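You operate a simulated robot arm through the tools that you are given. There is no shell and no other tool. Be economical: measure what you need, move in short steps, check, and stop when the job is done.

You run a simulated robot arm. Do the job below in one go: nothing can be reset, and whatever is moved stays where it is left.

## Task
Coat the deck of the desk box with polish and try its lid.
Fine: use the pad and the polish tin; stand the pad back and put the tin's lid on, then run the box lid all the way open and shut. Set down upright: polishing pad. A coat counts when it lies all over at full strength: go over it till it gets no stronger.

It is judged by the outcome, as a careful person would: the job done as asked, and still so three seconds after it is handed in. It fails if anything else is knocked over, pushed out of place, dropped, spilled or broken. Lids that push on must go on centred and level and be pressed home; caps that screw on are set level and turned clockwise until they are tight.

## Robot
A 7-joint arm with a two-finger parallel gripper, fixed in place. Base frame: the origin is at the foot of the arm, x ahead of it, y to its left, z up; the work surface is at about z = 0. Readings come in m, rad, newtons and seconds.
With the tool pointing down near the work surface it reaches from about 0.24 to 0.62 m from the base axis. Its first joint turns from -1.152 to 1.152 rad. Payload 2.6 kg.
The tool frame sits at the grasp point between the pads (the TCP): z along the fingers, y along the line on which they close. The tips reach 0.03 m beyond it. Largest opening 0.094 m; finger width 0.028, thickness 0.01; the body of the gripper, 0.05 by 0.096 m, starts 0.055 m behind the TCP.
Orientation is told as [roll, pitch, yaw] about the base's x, y, z axes, in that order, counted from this pose: with the fingers straight down and closing along the base's y, the tool's x points along the base's -x, its y along +y and its z along -z.

## Interface
- The arm moves only by the tool arm_command. Its arguments are lists of equal length, an entry for each row: "offset": the shift along the tool's x, y, z in m, a list of three; "turn": the turn, a rotation vector about the tool's x, y, z in rad, a list of three; "gripper": the gripper command, from -1 (fully open) to 1 (shut), values between in proportion. In form: {"offset": [[x, y, z], ...], "turn": [[wx, wy, wz], ...], "gripper": [gripper, ...]}. A call has 1 to 20 rows; each row is the pose to reach, as a shift and turn from the pose commanded when the call began, along the tool's axes at that moment. Each row takes 0.2 s and may step no farther than 0.05 m and 0.15 rad from the row before; otherwise, or with a gripper value out of range, the whole call is refused. A pose out of reach is approached as far as the arm can. The call stops where the force on the tool passes 70 N (or 10 N more than at its start, if that is more) or the arm is blocked; 0.2 s more then pass. The fingers move at their own pace (about 0.072 m/s each) and stop on an object; they squeeze with about 25 N. The grip force told is the motor's: it shows also when the fingers shut on nothing. Time passes only in rows, and 0.2 s behind the last, so rows that repeat a pose let the fingers close. It gives the time, the measured TCP pose, the force on the tool (base axes), the opening and the grip force at its end, in the units of the frame above (readings bear some noise), with the torque about the TCP (base axes, N m) and any sound that the robot's microphone picked up.
- Cameras (640 x 400 px; columns grow to the right, rows downward): "scene" is fixed at [0.0404, 0.4364, 0.5624]; the picture's right is [-0.73, -0.68, 0.00], its down [-0.40, 0.43, -0.81] and it looks along [0.55, -0.59, -0.59] (base axes); focal length 340 px, centre (320, 200). "wrist" rides on the gripper at [0.076, 0.014, -0.102] in the tool frame; the picture's right is [-0.18, 0.98, 0.00], its down [-0.75, -0.14, -0.64] and it looks along [-0.63, -0.12, 0.77] (tool axes); focal length 243 px, centre (320, 200). There is no depth. A picture from a camera that has moved, and an enlarged one, comes with that camera's place and axes in the base frame and with its lens.
- snapshot(camera): a new picture of that camera. The clock stands still meanwhile.
- inspect(camera, box): a new picture of the part [left, top, right, bottom] of that camera's present view, enlarged. The clock stands still meanwhile.
- close_job(): hands the job in; it is judged then, once.

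Go step by step. Nothing tells you positions but the pictures and the camera data: compare them with the known pose of the tool, close in by small moves and look again before you grip or let go. The budget is 120 turns and 68 pictures, counting those below and the enlarged ones. Unless the task says otherwise, let go and move clear before handing in, and close with one line.

The tools are called after "Call:" as a command line: name --argument value ..., lists and objects as JSON in quotes. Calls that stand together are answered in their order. arm_command: Moves the arm, as the interface text tells. Its arguments: {"type":"object","properties":{"offset":{"type":"array"},"turn":{"type":"array"},"gripper":{"type":"array"}},"required":["offset","turn","gripper"]} The other tools are called the same way: snapshot (camera) takes a picture; inspect (camera, box) takes an enlarged picture of a part of a camera's view; close_job () hands the job in.

At the start:

```text
t: 0.0
ee_pos: [0.3811, 0.1182, 0.3479]
ee_rot: [0.001, 0.002, 0.0]
contact_force: [0.5, -0.5, 0.3]
ft_torque: [0.0, -0.01, 0.02]
finger_gap: 0.0938
gripper_force: 0.0
```

scene: 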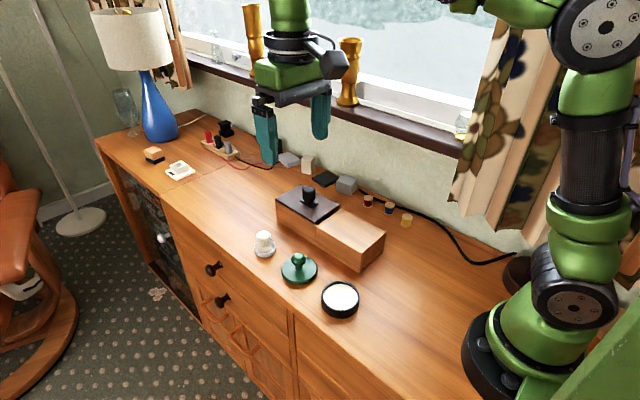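
wrist: 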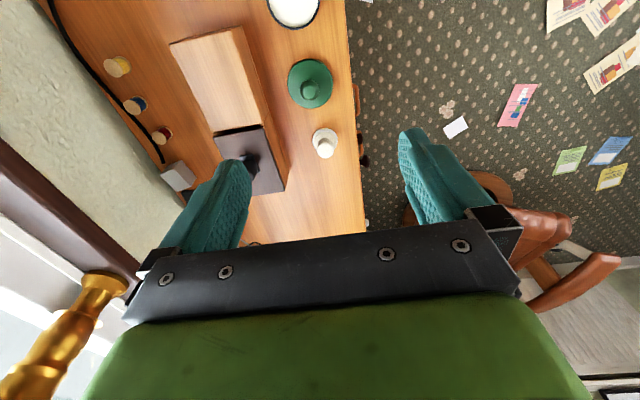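

I see a desk box with a dark knobbed lid, an open tin at about (0.30, 0.10), a green knobbed disc at about (0.41, 0.11) and a white knobbed item at about (0.53, 0.10). I'll take closer looks first.

Call:
inspect --camera "scene" --box '[230, 170, 410, 330]'

Call:
inspect --camera "wrist" --box '[150, 0, 370, 220]'

Call:
inspect --camera "scene" --box '[130, 100, 430, 240]'

```text
2.50 times, centred on (320, 250) of scene
camera zoom: at [0.0404, 0.4364, 0.5624], right [-0.73, -0.68, 0.0], down [-0.4, 0.43, -0.81], along [0.55, -0.59, -0.59], focal length 849 px, centre (320, 75)
```

zoom: 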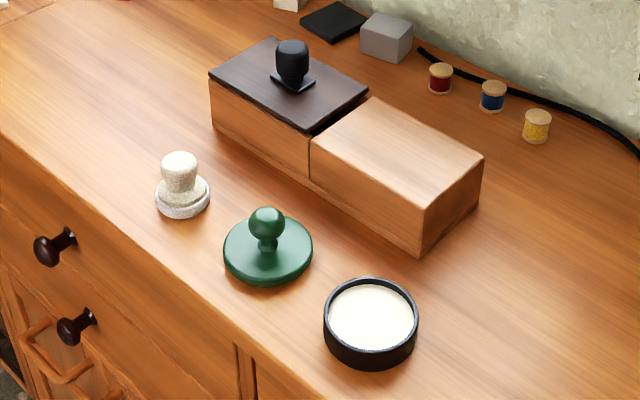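

```text
1.82 times, centred on (260, 110) of wrist
camera zoom: at [0.306, 0.1334, 0.4511], right [0.18, 0.98, 0.0], down [0.75, -0.14, 0.64], along [0.63, -0.12, -0.77], focal length 441 px, centre (429, 364)
```

zoom: 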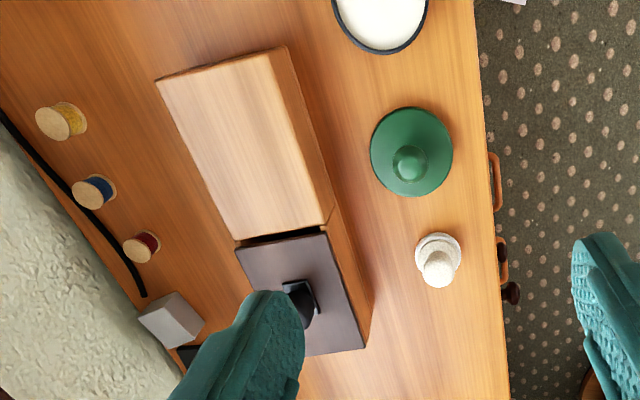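

```text
2.13 times, centred on (280, 170) of scene
camera zoom: at [0.0404, 0.4364, 0.5624], right [-0.73, -0.68, 0.0], down [-0.4, 0.43, -0.81], along [0.55, -0.59, -0.59], focal length 725 px, centre (405, 264)
```

zoom: 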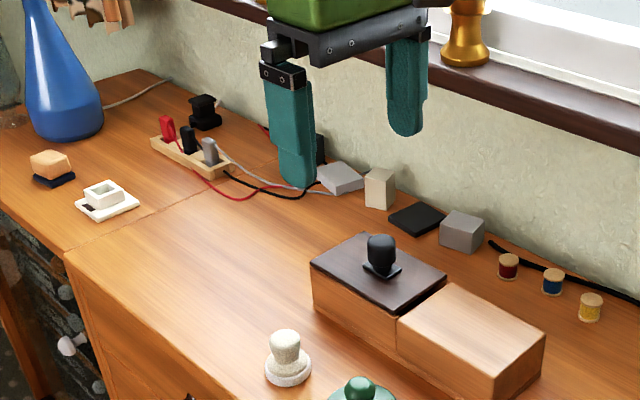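

The pad is the white felt-footed knob, the green disc is the tin lid, and the box deck spans about x 0.32–0.45, y −0.08–0.01, top around z 0.05. I'll go above the pad for a close look.

Call:
arm_command --offset '[[-0.03, -0.004, 0.04], [-0.06, -0.008, 0.08], [-0.09, -0.012, 0.12], [-0.12, -0.016, 0.16], [-0.14, -0.018, 0.2], [-0.14, -0.018, 0.2]]' --turn '[[0, 0, 0], [0, 0, 0], [0, 0, 0], [0, 0, 0], [0, 0, 0], [0, 0, 0]]' --gripper '[-1, -1, -1, -1, -1, -1]'

Call:
snapshot --camera "wrist"

Call:
snapshot --camera "scene"

```text
refused: row 1 steps farther than a row can; nothing moved
```

```text
62 pictures are left
camera wrist: at [0.306, 0.1334, 0.4511], right [0.18, 0.98, 0.0], down [0.75, -0.14, 0.64], along [0.63, -0.12, -0.77], focal length 243 px, centre (320, 200)
```

wrist: 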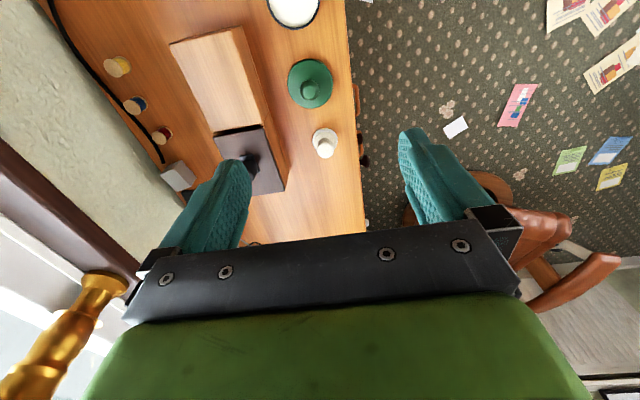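

```text
61 pictures are left
```

scene: 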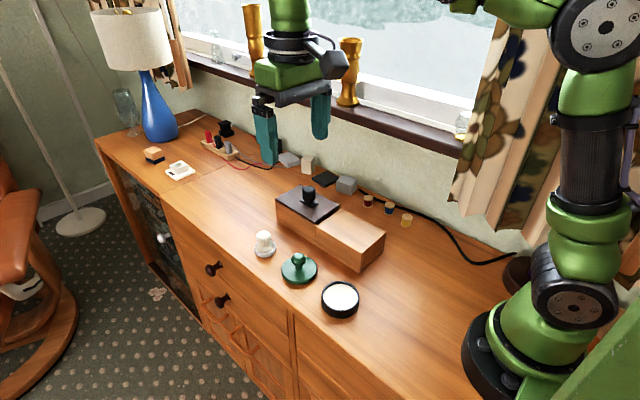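

The row was a shade over the 0.05 m limit; I repeat with smaller steps.

Call:
arm_command --offset '[[-0.023, -0.003, 0.033], [-0.046, -0.006, 0.066], [-0.07, -0.009, 0.1], [-0.093, -0.012, 0.133], [-0.116, -0.015, 0.166], [-0.14, -0.018, 0.2], [-0.14, -0.018, 0.2]]' --turn '[[0, 0, 0], [0, 0, 0], [0, 0, 0], [0, 0, 0], [0, 0, 0], [0, 0, 0], [0, 0, 0]]' --gripper '[-1, -1, -1, -1, -1, -1, -1]'

Call:
snapshot --camera "wrist"

Call:
inspect --camera "scene" --box '[230, 170, 410, 330]'

```text
t: 1.6
ee_pos: [0.5206, 0.0982, 0.146]
ee_rot: [0.001, 0.0, -0.001]
contact_force: [0.0, -0.9, -0.8]
ft_torque: [0.01, -0.03, -0.01]
finger_gap: 0.0938
gripper_force: 0.0
```

```text
60 pictures are left
camera wrist: at [0.4453, 0.1134, 0.2496], right [0.18, 0.98, 0.0], down [0.75, -0.14, 0.64], along [0.63, -0.12, -0.77], focal length 243 px, centre (320, 200)
```

wrist: 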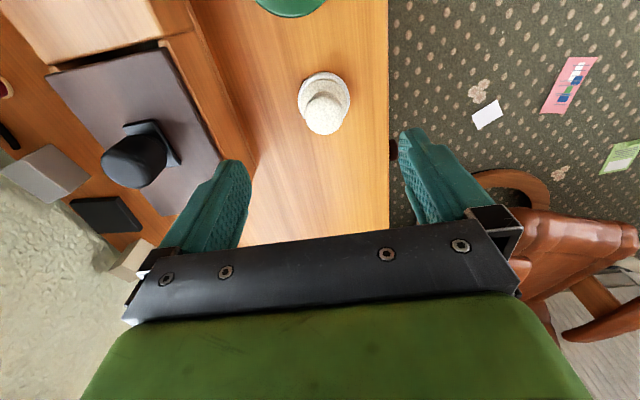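

```text
2.50 times, centred on (320, 250) of scene
camera zoom: at [0.0404, 0.4364, 0.5624], right [-0.73, -0.68, 0.0], down [-0.4, 0.43, -0.81], along [0.55, -0.59, -0.59], focal length 849 px, centre (320, 75)
```

zoom: 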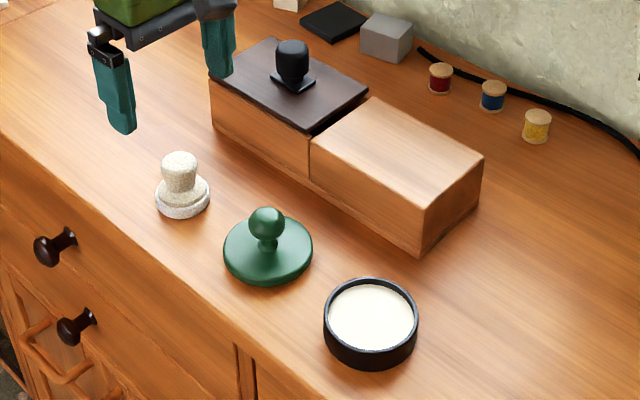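

The pad sits at about (0.518, 0.104) with a knob roughly 0.055 tall. I'll lower over it and check before gripping.

Call:
arm_command --offset '[[0.002, 0.005, 0.035], [0.002, 0.005, 0.07], [0.002, 0.005, 0.095], [0.002, 0.005, 0.095]]' --turn '[[0, 0, 0], [0, 0, 0], [0, 0, 0], [0, 0, 0]]' --gripper '[-1, -1, -1, -1]'

Call:
snapshot --camera "wrist"

Call:
inspect --camera "scene" --box '[210, 190, 320, 290]'

```text
t: 2.6
ee_pos: [0.5203, 0.1024, 0.0525]
ee_rot: [0.001, 0.0, 0.0]
contact_force: [0.0, 0.8, 0.1]
ft_torque: [-0.04, -0.03, 0.01]
finger_gap: 0.0937
gripper_force: 0.1
```

```text
58 pictures are left
camera wrist: at [0.4443, 0.1181, 0.1561], right [0.19, 0.98, 0.0], down [0.75, -0.14, 0.64], along [0.63, -0.12, -0.77], focal length 243 px, centre (320, 200)
```

wrist: 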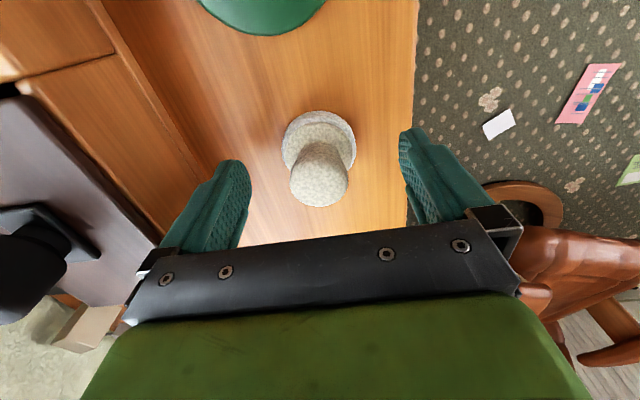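

```text
4.00 times, centred on (265, 240) of scene
camera zoom: at [0.0404, 0.4364, 0.5624], right [-0.73, -0.68, 0.0], down [-0.4, 0.43, -0.81], along [0.55, -0.59, -0.59], focal length 1359 px, centre (540, 40)
```

zoom: 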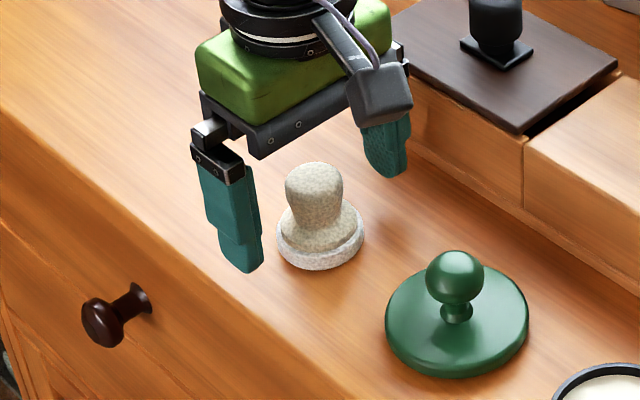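

The pad centre reads about (0.514, 0.105); I shift onto it, lift slightly above its flared foot, and close.

Call:
arm_command --offset '[[0.006, 0.002, -0.003], [0.006, 0.002, -0.003], [0.006, 0.002, -0.003], [0.006, 0.002, -0.003], [0.006, 0.002, -0.003], [0.006, 0.002, -0.003]]' --turn '[[0, 0, 0], [0, 0, 0], [0, 0, 0], [0, 0, 0], [0, 0, 0], [0, 0, 0]]' --gripper '[-1, 0, 1, 1, 1, 1]'

Call:
snapshot --camera "wrist"

```text
t: 4.0
ee_pos: [0.5148, 0.1061, 0.0557]
ee_rot: [0.0, 0.001, 0.0]
contact_force: [-1.1, -1.2, 1.3]
ft_torque: [0.03, 0.0, -0.01]
finger_gap: 0.0316
gripper_force: 25.4
```

```text
56 pictures are left
camera wrist: at [0.4389, 0.1207, 0.1592], right [0.18, 0.98, 0.0], down [0.75, -0.14, 0.64], along [0.63, -0.12, -0.77], focal length 243 px, centre (320, 200)
```

wrist: 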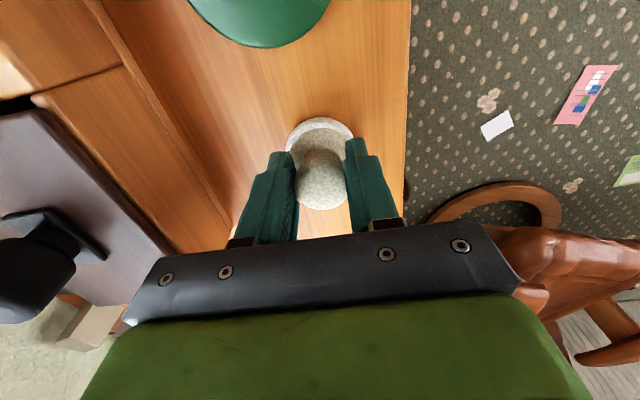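

The pad is held (gap 0.032, foot 0.056 below the TCP). I lift it and carry it over the tin.

Call:
arm_command --offset '[[0, 0, -0.045], [0, 0, -0.09], [0.045, -0.001, -0.09], [0.09, -0.002, -0.09], [0.135, -0.003, -0.09], [0.18, -0.004, -0.09], [0.215, -0.005, -0.09], [0.215, -0.005, -0.09]]' --turn '[[0, 0, 0], [0, 0, 0], [0, 0, 0], [0, 0, 0], [0, 0, 0], [0, 0, 0], [0, 0, 0], [0, 0, 0]]' --gripper '[1, 1, 1, 1, 1, 1, 1, 1]'

Call:
snapshot --camera "wrist"

Call:
inspect --camera "scene" --box '[240, 170, 420, 330]'

```text
t: 5.8
ee_pos: [0.2947, 0.1023, 0.1458]
ee_rot: [0.001, 0.0, 0.0]
contact_force: [0.5, -0.6, 0.1]
ft_torque: [0.01, 0.01, 0.0]
finger_gap: 0.0
gripper_force: 25.0
```

```text
55 pictures are left
camera wrist: at [0.2202, 0.1184, 0.2485], right [0.18, 0.98, 0.0], down [0.75, -0.14, 0.64], along [0.63, -0.12, -0.77], focal length 243 px, centre (320, 200)
```

wrist: 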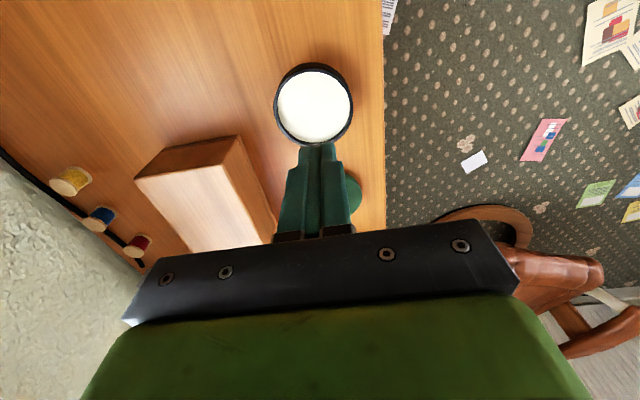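

```text
2.50 times, centred on (330, 250) of scene
camera zoom: at [0.0404, 0.4364, 0.5624], right [-0.73, -0.68, 0.0], down [-0.4, 0.43, -0.81], along [0.55, -0.59, -0.59], focal length 849 px, centre (295, 75)
```

zoom: 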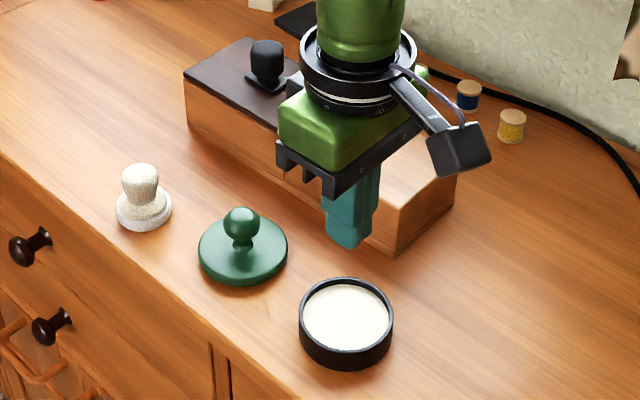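

The pad slipped out at the start and still stands in its place. I'll look at its profile closely to choose a better grip height.

Call:
inspect --camera "scene" --box '[242, 222, 290, 262]'

Call:
inspect --camera "wrist" --box '[260, 50, 380, 220]'

```text
10.00 times, centred on (266, 242) of scene
camera zoom: at [0.0404, 0.4364, 0.5624], right [-0.73, -0.68, 0.0], down [-0.4, 0.43, -0.81], along [0.55, -0.59, -0.59], focal length 3398 px, centre (860, -220)
```

zoom: 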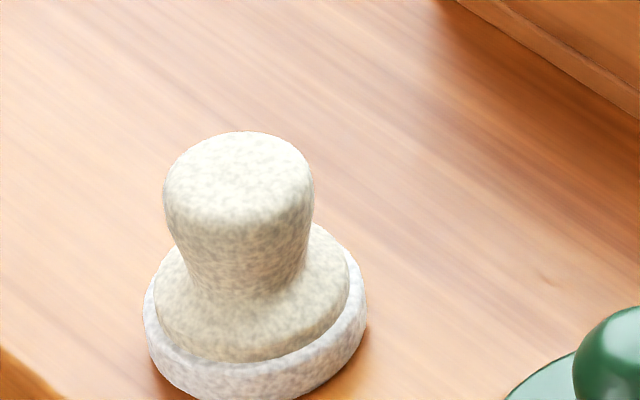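

```text
2.35 times, centred on (320, 135) of wrist
camera zoom: at [0.2202, 0.1184, 0.2485], right [0.18, 0.98, 0.0], down [0.75, -0.14, 0.64], along [0.63, -0.12, -0.77], focal length 571 px, centre (320, 353)
```

zoom: 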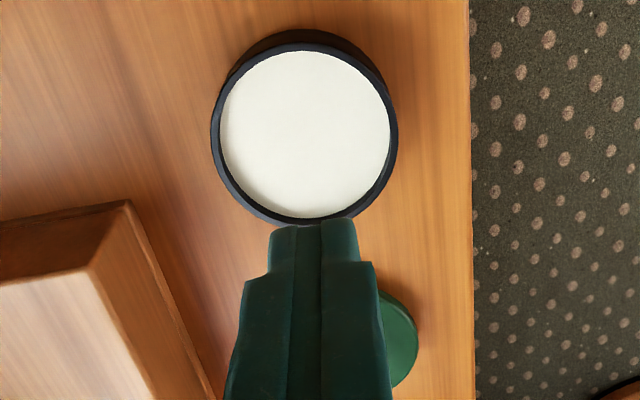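

The pad actually moved about 15–20 mm toward the desk front before slipping, and still stands upright; its knob looks only ~0.042 tall, so I gripped too high. I go back over it with the fingers open.

Call:
arm_command --offset '[[-0.045, 0.003, 0], [-0.09, 0.006, 0], [-0.135, 0.01, 0], [-0.18, 0.014, 0], [-0.218, 0.018, 0.02], [-0.218, 0.018, 0.05], [-0.218, 0.018, 0.05]]' --turn '[[0, 0, 0], [0, 0, 0], [0, 0, 0], [0, 0, 0], [0, 0, 0], [0, 0, 0], [0, 0, 0]]' --gripper '[1, 1, 0, -0.5, -0.5, -0.5, -0.5]'

Call:
snapshot --camera "wrist"

Call:
inspect --camera "scene" --box '[210, 190, 320, 290]'

```text
t: 7.4
ee_pos: [0.5131, 0.1203, 0.0943]
ee_rot: [-0.001, 0.0, -0.001]
contact_force: [-0.3, -0.3, 0.1]
ft_torque: [0.01, -0.01, -0.02]
finger_gap: 0.0706
gripper_force: 0.0
```

```text
51 pictures are left
camera wrist: at [0.4369, 0.1363, 0.1975], right [0.19, 0.98, 0.0], down [0.75, -0.14, 0.64], along [0.63, -0.12, -0.77], focal length 243 px, centre (320, 200)
```

wrist: 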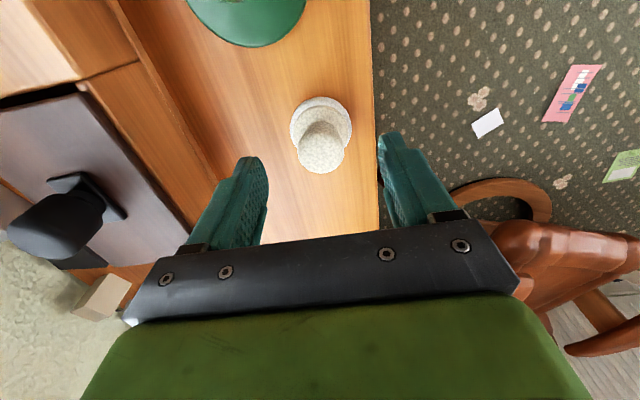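

```text
4.00 times, centred on (265, 240) of scene
camera zoom: at [0.0404, 0.4364, 0.5624], right [-0.73, -0.68, 0.0], down [-0.4, 0.43, -0.81], along [0.55, -0.59, -0.59], focal length 1359 px, centre (540, 40)
```

zoom: 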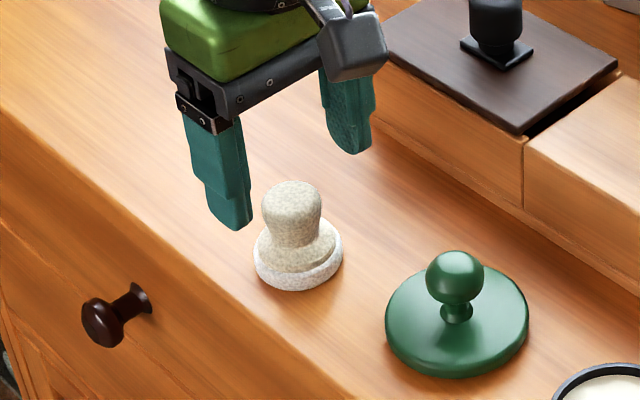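

The pad is near (0.512, 0.122), about 0.05 tall. I descend deeper (tips just above its flare) and close gently.

Call:
arm_command --offset '[[0.001, 0.002, 0.025], [0.001, 0.002, 0.046], [0.001, 0.002, 0.046], [0.001, 0.002, 0.046], [0.001, 0.002, 0.046], [0.001, 0.002, 0.046], [0.001, 0.002, 0.046], [0.001, 0.002, 0.046]]' --turn '[[0, 0, 0], [0, 0, 0], [0, 0, 0], [0, 0, 0], [0, 0, 0], [0, 0, 0], [0, 0, 0], [0, 0, 0]]' --gripper '[-0.5, -0.5, -0.3, 0, 0.3, 1, 1, 1]'

Call:
inspect --camera "scene" --box '[222, 202, 302, 270]'

```text
t: 9.2
ee_pos: [0.5124, 0.1235, 0.0495]
ee_rot: [0.0, 0.0, 0.002]
contact_force: [-0.1, -0.6, 0.2]
ft_torque: [-0.01, -0.02, 0.03]
finger_gap: 0.0319
gripper_force: 24.8
```

```text
5.88 times, centred on (262, 236) of scene
camera zoom: at [0.0404, 0.4364, 0.5624], right [-0.73, -0.68, 0.0], down [-0.4, 0.43, -0.81], along [0.55, -0.59, -0.59], focal length 1999 px, centre (661, -12)
```

zoom: 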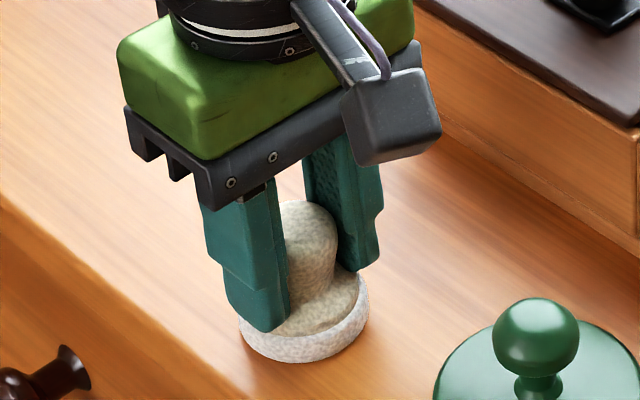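

The fingers now clasp the knob along most of its height. I lift slowly a few centimetres and check.

Call:
arm_command --offset '[[0, 0, -0.003], [0, 0, -0.008], [0, 0, -0.014], [0, 0, -0.02], [0, 0, -0.03], [0, 0, -0.04], [0, 0, -0.05], [0, 0, -0.05]]' --turn '[[0, 0, 0], [0, 0, 0], [0, 0, 0], [0, 0, 0], [0, 0, 0], [0, 0, 0], [0, 0, 0], [0, 0, 0]]' --gripper '[1, 1, 1, 1, 1, 1, 1, 1]'

Call:
inspect --camera "scene" --box '[222, 180, 302, 270]'

```text
t: 11.0
ee_pos: [0.5147, 0.1208, 0.0989]
ee_rot: [0.0, -0.001, 0.0]
contact_force: [-0.6, 0.4, 0.3]
ft_torque: [0.0, 0.02, 0.02]
finger_gap: 0.0316
gripper_force: 25.2
```

```text
4.44 times, centred on (262, 225) of scene
camera zoom: at [0.0404, 0.4364, 0.5624], right [-0.73, -0.68, 0.0], down [-0.4, 0.43, -0.81], along [0.55, -0.59, -0.59], focal length 1510 px, centre (578, 89)
```

zoom: 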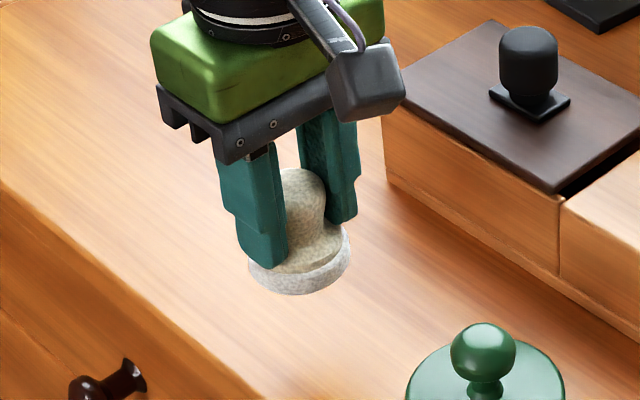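

The pad lifted cleanly (foot ~0.049 below the TCP). I carry it gently to above the tin at about (0.293, 0.098).

Call:
arm_command --offset '[[0.005, 0, -0.015], [0.02, -0.002, -0.025], [0.045, -0.005, -0.025], [0.075, -0.008, -0.025], [0.105, -0.012, -0.025], [0.135, -0.015, -0.025], [0.165, -0.018, -0.025], [0.195, -0.021, -0.025], [0.213, -0.023, -0.025], [0.221, -0.023, -0.025], [0.221, -0.023, -0.025]]' --turn '[[0, 0, 0], [0, 0, 0], [0, 0, 0], [0, 0, 0], [0, 0, 0], [0, 0, 0], [0, 0, 0], [0, 0, 0], [0, 0, 0], [0, 0, 0], [0, 0, 0]]' --gripper '[1, 1, 1, 1, 1, 1, 1, 1, 1, 1, 1]'

Call:
snapshot --camera "wrist"

Call:
inspect --camera "scene" --box '[270, 180, 420, 330]'

```text
t: 13.4
ee_pos: [0.2941, 0.0973, 0.1256]
ee_rot: [0.0, 0.001, -0.001]
contact_force: [0.6, 0.9, -0.8]
ft_torque: [-0.01, 0.02, 0.02]
finger_gap: 0.0315
gripper_force: 24.6
```

```text
47 pictures are left
camera wrist: at [0.2187, 0.1133, 0.2291], right [0.18, 0.98, 0.0], down [0.75, -0.14, 0.64], along [0.63, -0.12, -0.77], focal length 243 px, centre (320, 200)
```

wrist: 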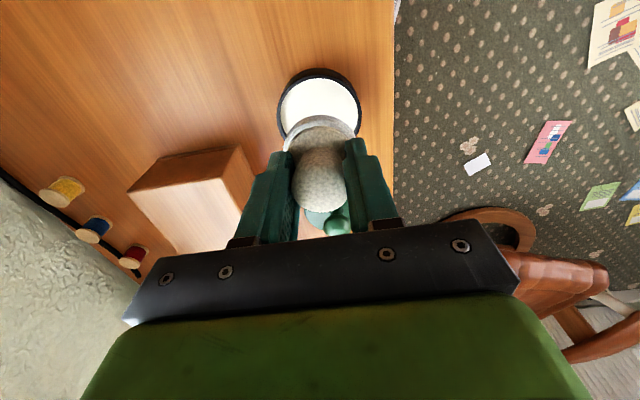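

```text
2.67 times, centred on (345, 255) of scene
camera zoom: at [0.0404, 0.4364, 0.5624], right [-0.73, -0.68, 0.0], down [-0.4, 0.43, -0.81], along [0.55, -0.59, -0.59], focal length 906 px, centre (253, 53)
```

zoom: 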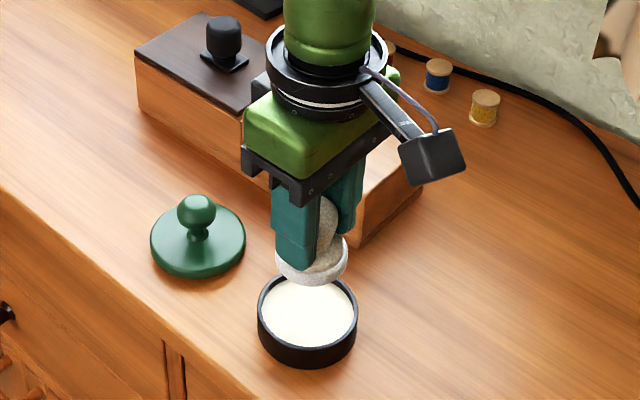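

The pad lines up with the tin within a couple of millimetres. I lower it toward the polish with small steps, watching force.

Call:
arm_command --offset '[[0.001, 0.001, 0.02], [0.001, 0.001, 0.035], [0.001, 0.001, 0.045], [0.001, 0.001, 0.05], [0.001, 0.001, 0.053], [0.001, 0.001, 0.053]]' --turn '[[0, 0, 0], [0, 0, 0], [0, 0, 0], [0, 0, 0], [0, 0, 0], [0, 0, 0]]' --gripper '[1, 1, 1, 1, 1, 1]'

Call:
inspect --camera "scene" --box '[290, 220, 400, 330]'

```text
t: 14.8
ee_pos: [0.292, 0.1011, 0.0719]
ee_rot: [0.0, 0.0, 0.001]
contact_force: [0.2, 0.2, -0.6]
ft_torque: [-0.02, -0.04, 0.01]
finger_gap: 0.0311
gripper_force: 25.2
```

```text
3.64 times, centred on (345, 275) of scene
camera zoom: at [0.0404, 0.4364, 0.5624], right [-0.73, -0.68, 0.0], down [-0.4, 0.43, -0.81], along [0.55, -0.59, -0.59], focal length 1236 px, centre (229, -73)
```

zoom: 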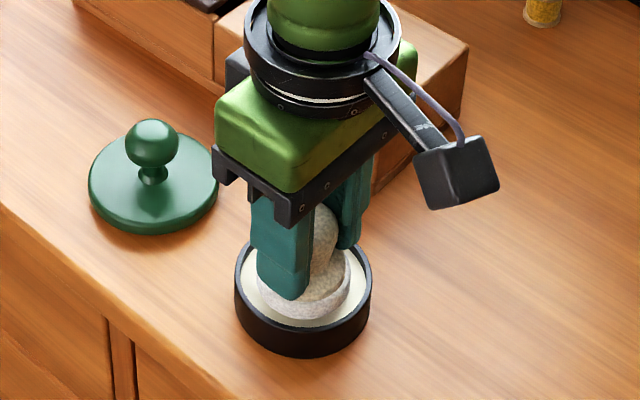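

The pad is inside the tin rim, centred, not yet touching. I continue in 2 mm steps.

Call:
arm_command --offset '[[0, 0, 0.002], [0, 0, 0.004], [0, 0, 0.006], [0, 0, 0.006]]' --turn '[[0, 0, 0], [0, 0, 0], [0, 0, 0], [0, 0, 0]]' --gripper '[1, 1, 1, 1]'

```text
t: 15.8
ee_pos: [0.2922, 0.1004, 0.0665]
ee_rot: [-0.001, 0.0, -0.001]
contact_force: [0.5, -0.4, -0.2]
ft_torque: [0.01, -0.04, -0.01]
finger_gap: 0.0311
gripper_force: 24.8
```

Call:
arm_command --offset '[[0, 0, 0.002], [0, 0, 0.004], [0, 0, 0.005], [0, 0, 0.005]]' --turn '[[0, 0, 0], [0, 0, 0], [0, 0, 0], [0, 0, 0]]' --gripper '[1, 1, 1, 1]'

Call:
inspect --camera "scene" --box '[290, 220, 400, 330]'

```text
t: 16.4
ee_pos: [0.2946, 0.1002, 0.0643]
ee_rot: [0.003, -0.003, -0.005]
contact_force: [-5.0, -2.7, 15.6]
ft_torque: [-0.16, 0.12, -0.01]
finger_gap: 0.0314
gripper_force: 24.9
stopped in row 3: the force on the tool passed its limit at 81 N (the readings are from after the stop); the commanded pose is now the measured one
```

```text
3.64 times, centred on (345, 275) of scene
camera zoom: at [0.0404, 0.4364, 0.5624], right [-0.73, -0.68, 0.0], down [-0.4, 0.43, -0.81], along [0.55, -0.59, -0.59], focal length 1236 px, centre (229, -73)
```

zoom: 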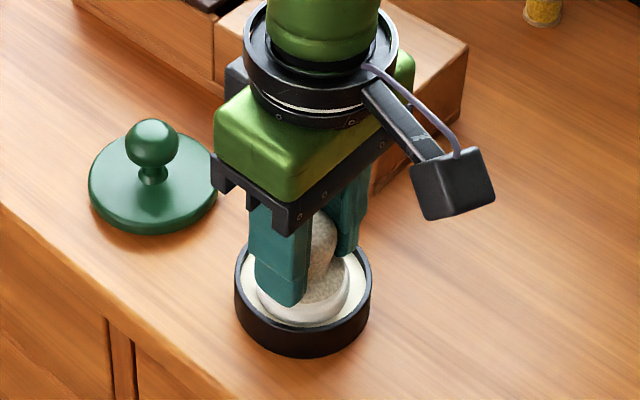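

Contact with the polish is made at TCP z ≈ 0.064. I do a small swirl at this height to load the pad, then lift.

Call:
arm_command --offset '[[0.003, 0, 0], [0, 0.003, 0], [-0.003, 0, 0], [0, -0.003, 0], [0, 0, 0], [0, 0, -0.005], [0, 0, -0.02], [0, 0, -0.04], [0, 0, -0.055], [0, 0, -0.055]]' --turn '[[0, 0, 0], [0, 0, 0], [0, 0, 0], [0, 0, 0], [0, 0, 0], [0, 0, 0], [0, 0, 0], [0, 0, 0], [0, 0, 0], [0, 0, 0]]' --gripper '[1, 1, 1, 1, 1, 1, 1, 1, 1, 1]'

Call:
inspect --camera "scene" --box '[270, 180, 420, 330]'

```text
t: 18.6
ee_pos: [0.294, 0.1009, 0.119]
ee_rot: [0.001, -0.005, -0.004]
contact_force: [0.2, 0.6, -0.8]
ft_torque: [0.04, 0.0, -0.04]
finger_gap: 0.0308
gripper_force: 24.7
```

```text
2.67 times, centred on (345, 255) of scene
camera zoom: at [0.0404, 0.4364, 0.5624], right [-0.73, -0.68, 0.0], down [-0.4, 0.43, -0.81], along [0.55, -0.59, -0.59], focal length 906 px, centre (253, 53)
```

zoom: 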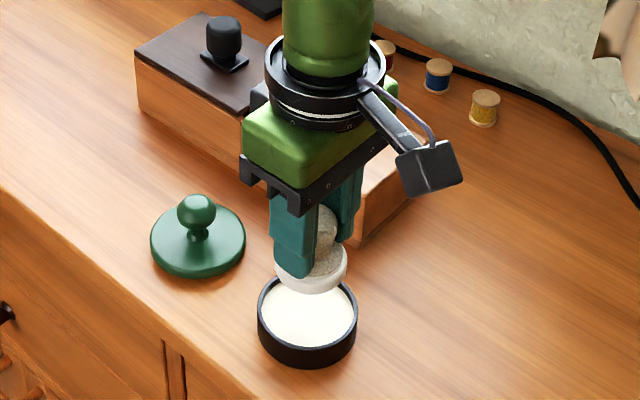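

The felt is now loaded (whiter). I take it above the deck centre, about (0.384, −0.038), and look before touching down.

Call:
arm_command --offset '[[0, 0, -0.026], [-0.02, -0.03, -0.026], [-0.04, -0.06, -0.026], [-0.06, -0.09, -0.026], [-0.08, -0.12, -0.026], [-0.09, -0.139, -0.026], [-0.09, -0.139, -0.026]]' --turn '[[0, 0, 0], [0, 0, 0], [0, 0, 0], [0, 0, 0], [0, 0, 0], [0, 0, 0], [0, 0, 0]]' --gripper '[1, 1, 1, 1, 1, 1, 1]'

Call:
snapshot --camera "wrist"

Call:
inspect --camera "scene" --box '[250, 140, 410, 290]'

```text
t: 20.2
ee_pos: [0.3832, -0.0391, 0.1463]
ee_rot: [0.0, -0.004, -0.004]
contact_force: [0.1, -0.1, -0.8]
ft_torque: [-0.01, 0.0, 0.02]
finger_gap: 0.0311
gripper_force: 25.3
```

```text
42 pictures are left
camera wrist: at [0.3072, -0.0237, 0.2476], right [0.19, 0.98, 0.0], down [0.75, -0.15, 0.64], along [0.63, -0.12, -0.77], focal length 243 px, centre (320, 200)
```

wrist: 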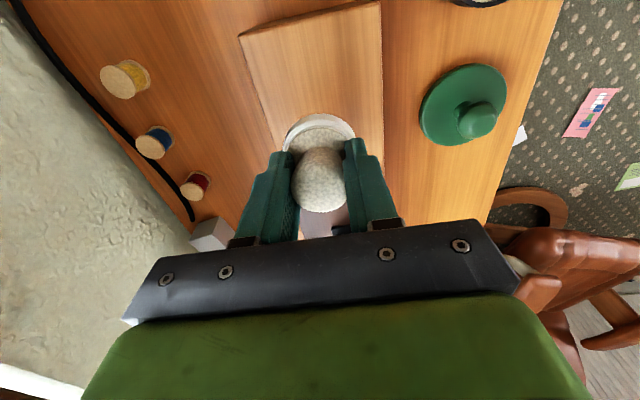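

```text
2.67 times, centred on (330, 215) of scene
camera zoom: at [0.0404, 0.4364, 0.5624], right [-0.73, -0.68, 0.0], down [-0.4, 0.43, -0.81], along [0.55, -0.59, -0.59], focal length 906 px, centre (293, 160)
```

zoom: 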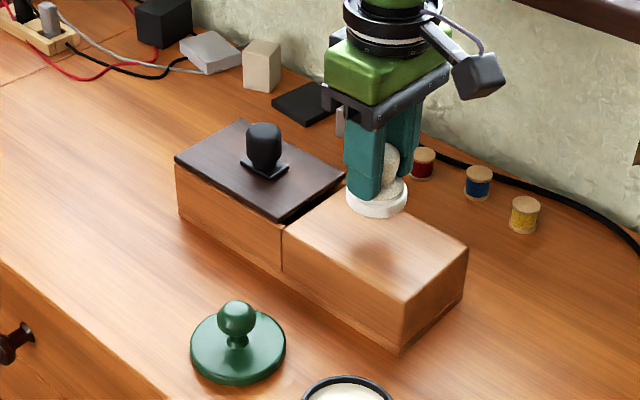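

The deck lies at about x 0.318–0.448, y −0.083–0.010. I lower the pad at the centre carefully until it touches.

Call:
arm_command --offset '[[0, 0, 0.02], [0, 0, 0.035], [0, 0, 0.038], [0, 0, 0.04], [0, 0, 0.041], [0, 0, 0.042], [0, 0, 0.043], [0, 0, 0.044], [0, 0, 0.044]]' --turn '[[0, 0, 0], [0, 0, 0], [0, 0, 0], [0, 0, 0], [0, 0, 0], [0, 0, 0], [0, 0, 0], [0, 0, 0], [0, 0, 0]]' --gripper '[1, 1, 1, 1, 1, 1, 1, 1, 1]'

```text
t: 21.3
ee_pos: [0.3808, -0.0401, 0.1096]
ee_rot: [0.003, -0.006, -0.009]
contact_force: [-2.9, 0.6, 7.1]
ft_torque: [-0.1, 0.1, -0.05]
finger_gap: 0.0312
gripper_force: 25.4
stopped in row 5: the force on the tool passed its limit at 76 N (the readings are from after the stop); the commanded pose is now the measured one
```

The deck top is touched at TCP z ≈ 0.109 (so z ≈ 0.06); refined deck area x 0.317–0.443, y −0.079–0.011. I start a raster over its front half at light pressure.

Call:
arm_command --offset '[[0.02, 0.003, 0], [0.04, 0.006, 0], [0.052, 0.006, 0], [0.03, 0.006, 0], [0.01, 0.006, 0], [-0.01, 0.006, 0], [-0.03, 0.006, 0], [-0.045, 0.006, 0], [-0.045, 0.02, 0], [-0.03, 0.02, 0], [-0.01, 0.02, 0], [0.01, 0.02, 0], [0.03, 0.02, 0], [0.052, 0.02, 0], [0.052, 0.038, 0], [0.03, 0.038, 0], [0.01, 0.038, 0], [-0.01, 0.038, 0], [-0.03, 0.038, 0], [-0.045, 0.038, 0]]' --turn '[[0, 0, 0], [0, 0, 0], [0, 0, 0], [0, 0, 0], [0, 0, 0], [0, 0, 0], [0, 0, 0], [0, 0, 0], [0, 0, 0], [0, 0, 0], [0, 0, 0], [0, 0, 0], [0, 0, 0], [0, 0, 0], [0, 0, 0], [0, 0, 0], [0, 0, 0], [0, 0, 0], [0, 0, 0], [0, 0, 0]]' --gripper '[1, 1, 1, 1, 1, 1, 1, 1, 1, 1, 1, 1, 1, 1, 1, 1, 1, 1, 1, 1]'

Call:
inspect --camera "scene" --box '[250, 140, 410, 290]'

```text
t: 25.5
ee_pos: [0.4268, -0.0009, 0.1095]
ee_rot: [0.001, -0.004, -0.009]
contact_force: [-5.7, -1.8, 10.5]
ft_torque: [-0.14, 0.18, -0.05]
finger_gap: 0.031
gripper_force: 24.8
```

```text
2.67 times, centred on (330, 215) of scene
camera zoom: at [0.0404, 0.4364, 0.5624], right [-0.73, -0.68, 0.0], down [-0.4, 0.43, -0.81], along [0.55, -0.59, -0.59], focal length 906 px, centre (293, 160)
```

zoom: 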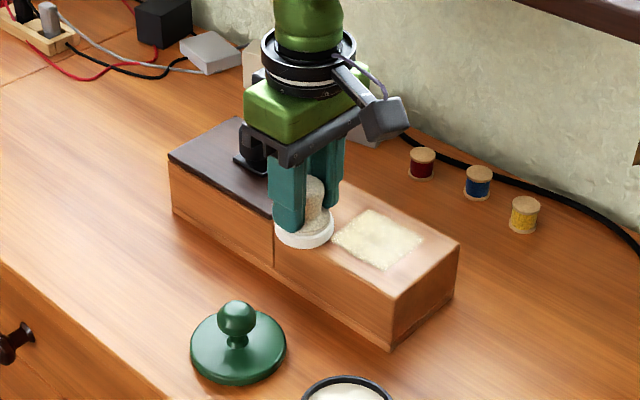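

A pale patch is appearing, but the box seems to have been dragged a few millimetres. I lift off and look closely.

Call:
arm_command --offset '[[0, 0, -0.01], [0, 0, -0.04], [0.03, 0.03, -0.04], [0.06, 0.06, -0.05], [0.06, 0.09, -0.05], [0.06, 0.09, -0.05]]' --turn '[[0, 0, 0], [0, 0, 0], [0, 0, 0], [0, 0, 0], [0, 0, 0], [0, 0, 0]]' --gripper '[1, 1, 1, 1, 1, 1]'

Call:
inspect --camera "scene" --box '[270, 165, 400, 275]'

Call:
inspect --camera "wrist" --box '[80, 0, 380, 250]'

```text
t: 26.9
ee_pos: [0.3711, 0.0888, 0.1626]
ee_rot: [0.003, -0.005, -0.009]
contact_force: [-0.2, 0.5, -0.8]
ft_torque: [0.02, 0.01, 0.0]
finger_gap: 0.0309
gripper_force: 24.9
```

```text
3.64 times, centred on (335, 220) of scene
camera zoom: at [0.0404, 0.4364, 0.5624], right [-0.73, -0.68, 0.0], down [-0.4, 0.43, -0.81], along [0.55, -0.59, -0.59], focal length 1236 px, centre (266, 127)
```

zoom: 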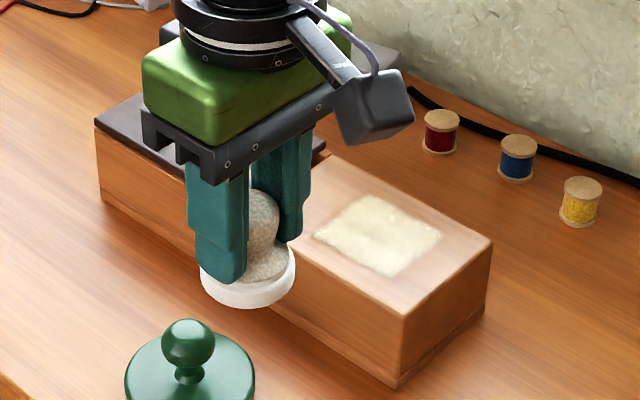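

```text
1.60 times, centred on (230, 125) of wrist
camera zoom: at [0.2948, 0.1044, 0.2643], right [0.19, 0.98, 0.0], down [0.75, -0.15, 0.65], along [0.63, -0.12, -0.76], focal length 388 px, centre (464, 320)
```

zoom: 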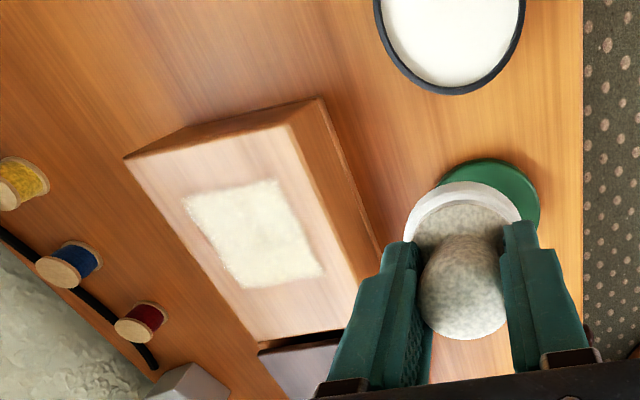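

The coat forms a crisp rectangle inside the deck top (x≈0.35–0.41, y≈−0.063 to −0.006), and the box has slid about 8 mm in +x. I'll re-level the tool, return over the back part and touch down more gently, rubbing mainly in −x to bring the box back.

Call:
arm_command --offset '[[0, -0.03, 0], [-0.01, -0.065, 0], [-0.02, -0.1, 0], [-0.035, -0.135, 0.01], [-0.04, -0.145, 0.035], [-0.04, -0.145, 0.048], [-0.04, -0.145, 0.0505], [-0.04, -0.145, 0.0515], [-0.04, -0.145, 0.0515]]' --turn '[[0.003, 0.005, -0.009], [0.003, 0.005, -0.009], [0.003, 0.005, -0.009], [0.003, 0.005, -0.009], [0.003, 0.005, -0.009], [0.003, 0.005, -0.009], [0.003, 0.005, -0.009], [0.003, 0.005, -0.009], [0.003, 0.005, -0.009]]' --gripper '[1, 1, 1, 1, 1, 1, 1, 1, 1]'

Call:
arm_command --offset '[[0, 0, 0.0005], [0, 0, 0.0005]]' --turn '[[0, 0, 0], [0, 0, 0]]' --gripper '[1, 1]'

```text
t: 28.9
ee_pos: [0.4056, -0.056, 0.1111]
ee_rot: [0.0, -0.002, -0.003]
contact_force: [-14.1, -1.5, 29.2]
ft_torque: [-0.08, 0.59, -0.02]
finger_gap: 0.0313
gripper_force: 25.6
```

```text
t: 29.5
ee_pos: [0.4062, -0.0561, 0.1107]
ee_rot: [0.002, -0.004, -0.003]
contact_force: [-19.1, 0.4, 44.2]
ft_torque: [-0.04, 0.67, -0.02]
finger_gap: 0.0312
gripper_force: 25.2
```

Contact force is already 44 N, so I back off about a millimetre and make light −x-only strokes along the back half, lifting for the returns.

Call:
arm_command --offset '[[0, 0, -0.0011], [0.02, 0, -0.0011], [0.04, 0, -0.0011], [0.06, 0, -0.0011], [0.071, 0, -0.0011], [0.05, -0.005, -0.009], [0.01, -0.01, -0.009], [-0.019, -0.012, -0.009], [-0.019, -0.012, -0.0011], [0, -0.012, -0.0011], [0.02, -0.012, -0.0011], [0.04, -0.012, -0.0011], [0.06, -0.012, -0.0011], [0.071, -0.012, -0.0011], [0.071, -0.012, -0.0011]]' --turn '[[0, 0, 0], [0, 0, 0], [0, 0, 0], [0, 0, 0], [0, 0, 0], [0, 0, 0], [0, 0, 0], [0, 0, 0], [0, 0, 0], [0, 0, 0], [0, 0, 0], [0, 0, 0], [0, 0, 0], [0, 0, 0], [0, 0, 0]]' --gripper '[1, 1, 1, 1, 1, 1, 1, 1, 1, 1, 1, 1, 1, 1, 1]'

Call:
inspect --camera "scene" --box '[270, 165, 400, 275]'

```text
t: 32.7
ee_pos: [0.3377, -0.069, 0.1104]
ee_rot: [0.0, -0.004, -0.001]
contact_force: [11.0, 0.0, 18.9]
ft_torque: [0.13, -0.38, -0.08]
finger_gap: 0.031
gripper_force: 25.1
```

```text
3.64 times, centred on (335, 220) of scene
camera zoom: at [0.0403, 0.4364, 0.5624], right [-0.73, -0.68, 0.0], down [-0.4, 0.43, -0.81], along [0.55, -0.59, -0.59], focal length 1236 px, centre (266, 127)
```

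zoom: 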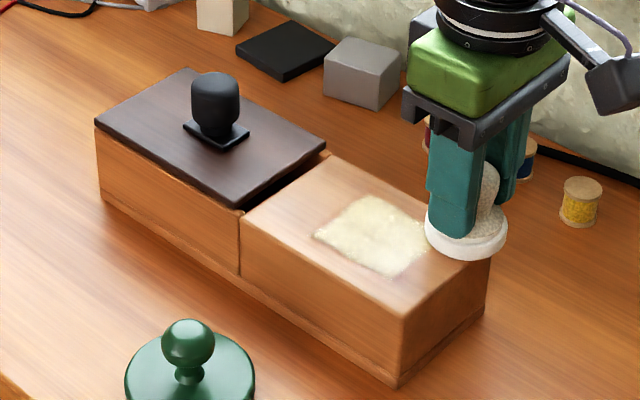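

The coated zone is a fixed rectangle in the deck's middle and the box stayed put this time. I keep rastering the whole zone in both directions at light pressure.

Call:
arm_command --offset '[[0, 0.013, -0.0003], [-0.03, 0.013, -0.0003], [-0.06, 0.013, -0.0003], [-0.085, 0.013, -0.0003], [-0.085, 0.027, -0.0003], [-0.06, 0.027, -0.0003], [-0.03, 0.027, -0.0003], [0, 0.027, -0.0003], [0, 0.041, -0.0003], [-0.03, 0.041, -0.0003], [-0.06, 0.041, -0.0003], [-0.085, 0.041, -0.0003], [-0.085, 0.055, -0.0003], [-0.06, 0.055, -0.0003], [-0.03, 0.055, -0.0003], [0, 0.055, -0.0003], [0, 0.055, -0.01], [0, 0.055, -0.03]]' --turn '[[0, 0, 0], [0, 0, 0], [0, 0, 0], [0, 0, 0], [0, 0, 0], [0, 0, 0], [0, 0, 0], [0, 0, 0], [0, 0, 0], [0, 0, 0], [0, 0, 0], [0, 0, 0], [0, 0, 0], [0, 0, 0], [0, 0, 0], [0, 0, 0], [0, 0, 0], [0, 0, 0]]' --gripper '[1, 1, 1, 1, 1, 1, 1, 1, 1, 1, 1, 1, 1, 1, 1, 1, 1, 1]'

Call:
inspect --camera "scene" --box '[270, 165, 400, 275]'

```text
t: 36.5
ee_pos: [0.3336, -0.0155, 0.1371]
ee_rot: [0.0, 0.002, -0.004]
contact_force: [-0.1, 0.1, -1.1]
ft_torque: [0.0, 0.05, 0.03]
finger_gap: 0.0306
gripper_force: 25.3
```

```text
3.64 times, centred on (335, 220) of scene
camera zoom: at [0.0404, 0.4364, 0.5624], right [-0.73, -0.68, 0.0], down [-0.4, 0.43, -0.81], along [0.55, -0.59, -0.59], focal length 1236 px, centre (266, 127)
```

zoom: 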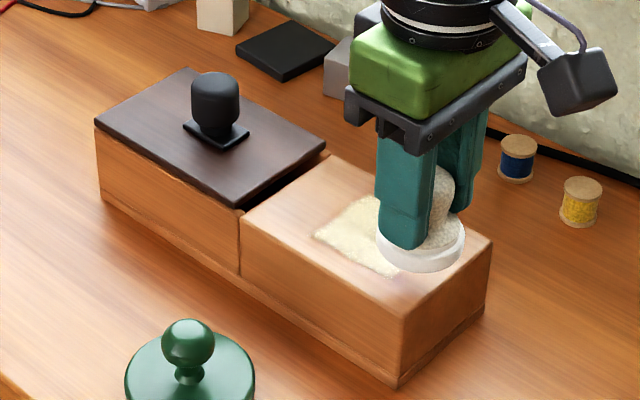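

No further box movement. I take the pad back above the tin and view the deck unobstructed.

Call:
arm_command --offset '[[0.01, 0.03, 0], [0.02, 0.06, 0], [0.03, 0.09, 0], [0.041, 0.116, 0], [0.041, 0.116, 0]]' --turn '[[0, 0, 0], [0, 0, 0], [0, 0, 0], [0, 0, 0], [0, 0, 0]]' --gripper '[1, 1, 1, 1, 1]'

Call:
inspect --camera "scene" --box '[285, 175, 405, 275]'

Call:
inspect --camera "wrist" --box '[80, 20, 380, 220]'

```text
t: 37.7
ee_pos: [0.2949, 0.103, 0.1383]
ee_rot: [0.0, -0.002, -0.003]
contact_force: [0.3, 0.3, -0.8]
ft_torque: [0.02, 0.0, 0.0]
finger_gap: 0.0311
gripper_force: 25.1
```

```text
4.00 times, centred on (345, 225) of scene
camera zoom: at [0.0404, 0.4364, 0.5624], right [-0.73, -0.68, 0.0], down [-0.4, 0.43, -0.81], along [0.55, -0.59, -0.59], focal length 1359 px, centre (220, 100)
```

zoom: 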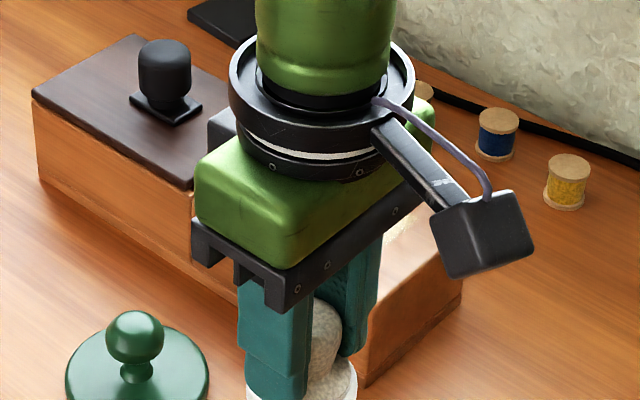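

```text
2.00 times, centred on (230, 120) of wrist
camera zoom: at [0.2195, 0.1182, 0.2419], right [0.19, 0.98, 0.0], down [0.75, -0.14, 0.64], along [0.63, -0.12, -0.77], focal length 485 px, centre (500, 360)
```

zoom: 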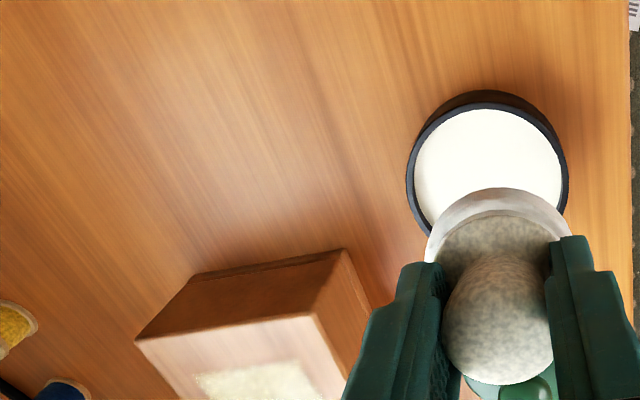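

The pad is above the tin, about 3 mm too far left. I correct and dip again, slowly near the surface.

Call:
arm_command --offset '[[0.001, -0.003, 0.03], [0.001, -0.003, 0.055], [0.001, -0.003, 0.067], [0.001, -0.003, 0.07], [0.001, -0.003, 0.071], [0.001, -0.003, 0.072], [0.001, -0.003, 0.072]]' --turn '[[0, 0, 0], [0, 0, 0], [0, 0, 0], [0, 0, 0], [0, 0, 0], [0, 0, 0], [0, 0, 0]]' --gripper '[1, 1, 1, 1, 1, 1, 1]'

```text
t: 39.3
ee_pos: [0.2938, 0.099, 0.0656]
ee_rot: [0.0, 0.0, -0.001]
contact_force: [0.2, -0.1, -0.6]
ft_torque: [0.01, 0.01, 0.0]
finger_gap: 0.0309
gripper_force: 25.6
```

Call:
arm_command --offset '[[0, 0, 0.0005], [0, 0, 0.001], [0, 0, 0.0015], [0, 0, 0.0015]]' --turn '[[0, 0, 0], [0, 0, 0], [0, 0, 0], [0, 0, 0]]' --gripper '[1, 1, 1, 1]'

```text
t: 40.3
ee_pos: [0.2939, 0.0998, 0.0646]
ee_rot: [0.001, 0.001, -0.003]
contact_force: [-1.9, -0.6, 8.9]
ft_torque: [-0.04, 0.1, -0.06]
finger_gap: 0.0311
gripper_force: 24.6
```

Light contact with the polish at 9 N. A small swirl, then back to just above the deck.

Call:
arm_command --offset '[[0.002, 0, 0], [0, 0.002, 0], [-0.002, 0, 0], [0, -0.002, 0], [0, 0, 0], [0, 0, -0.01], [0, 0, -0.04], [0, 0, -0.075], [-0.025, -0.03, -0.075], [-0.045, -0.06, -0.075], [-0.065, -0.09, -0.075], [-0.085, -0.12, -0.075], [-0.106, -0.149, -0.075], [-0.106, -0.149, -0.055], [-0.106, -0.149, -0.0485], [-0.106, -0.149, -0.0485]]' --turn '[[0, 0, 0], [0, 0, 0], [0, 0, 0], [0, 0, 0], [0, 0, 0], [0, 0, 0], [0, 0, 0], [0, 0, 0], [0, 0, 0], [0, 0, 0], [0, 0, 0], [0, 0, 0], [0, 0, 0], [0, 0, 0], [0, 0, 0], [0, 0, 0]]' --gripper '[1, 1, 1, 1, 1, 1, 1, 1, 1, 1, 1, 1, 1, 1, 1, 1]'

Call:
arm_command --offset '[[0, 0, 0.0005], [0, 0, 0.001], [0, 0, 0.001]]' --turn '[[0, 0, 0], [0, 0, 0], [0, 0, 0]]' --gripper '[1, 1, 1]'

```text
t: 43.7
ee_pos: [0.4007, -0.0489, 0.1129]
ee_rot: [0.001, -0.001, 0.0]
contact_force: [0.3, 0.4, -0.2]
ft_torque: [0.01, 0.01, -0.01]
finger_gap: 0.0309
gripper_force: 25.1
```

```text
t: 44.5
ee_pos: [0.4, -0.0501, 0.1128]
ee_rot: [-0.001, 0.0, -0.002]
contact_force: [0.0, 0.1, 0.2]
ft_torque: [-0.03, 0.01, 0.0]
finger_gap: 0.0309
gripper_force: 25.0
```

Call:
arm_command --offset '[[0, 0, 0.0005], [0, 0, 0.001], [0, 0, 0.0015], [0, 0, 0.0015]]' --turn '[[0, 0, 0], [0, 0, 0], [0, 0, 0], [0, 0, 0]]' --gripper '[1, 1, 1, 1]'

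```text
t: 45.5
ee_pos: [0.4002, -0.0512, 0.1102]
ee_rot: [0.0, -0.001, -0.001]
contact_force: [0.1, -0.6, -0.3]
ft_torque: [-0.01, -0.01, -0.01]
finger_gap: 0.0309
gripper_force: 24.6
```

Call:
arm_command --offset '[[0, 0, 0.0005], [0, 0, 0.001], [0, 0, 0.001]]' --turn '[[0, 0, 0], [0, 0, 0], [0, 0, 0]]' --gripper '[1, 1, 1]'

```text
t: 46.3
ee_pos: [0.4002, -0.0497, 0.1101]
ee_rot: [-0.001, 0.001, 0.0]
contact_force: [-1.1, -1.5, 1.9]
ft_torque: [-0.07, 0.07, 0.0]
finger_gap: 0.0311
gripper_force: 25.0
```

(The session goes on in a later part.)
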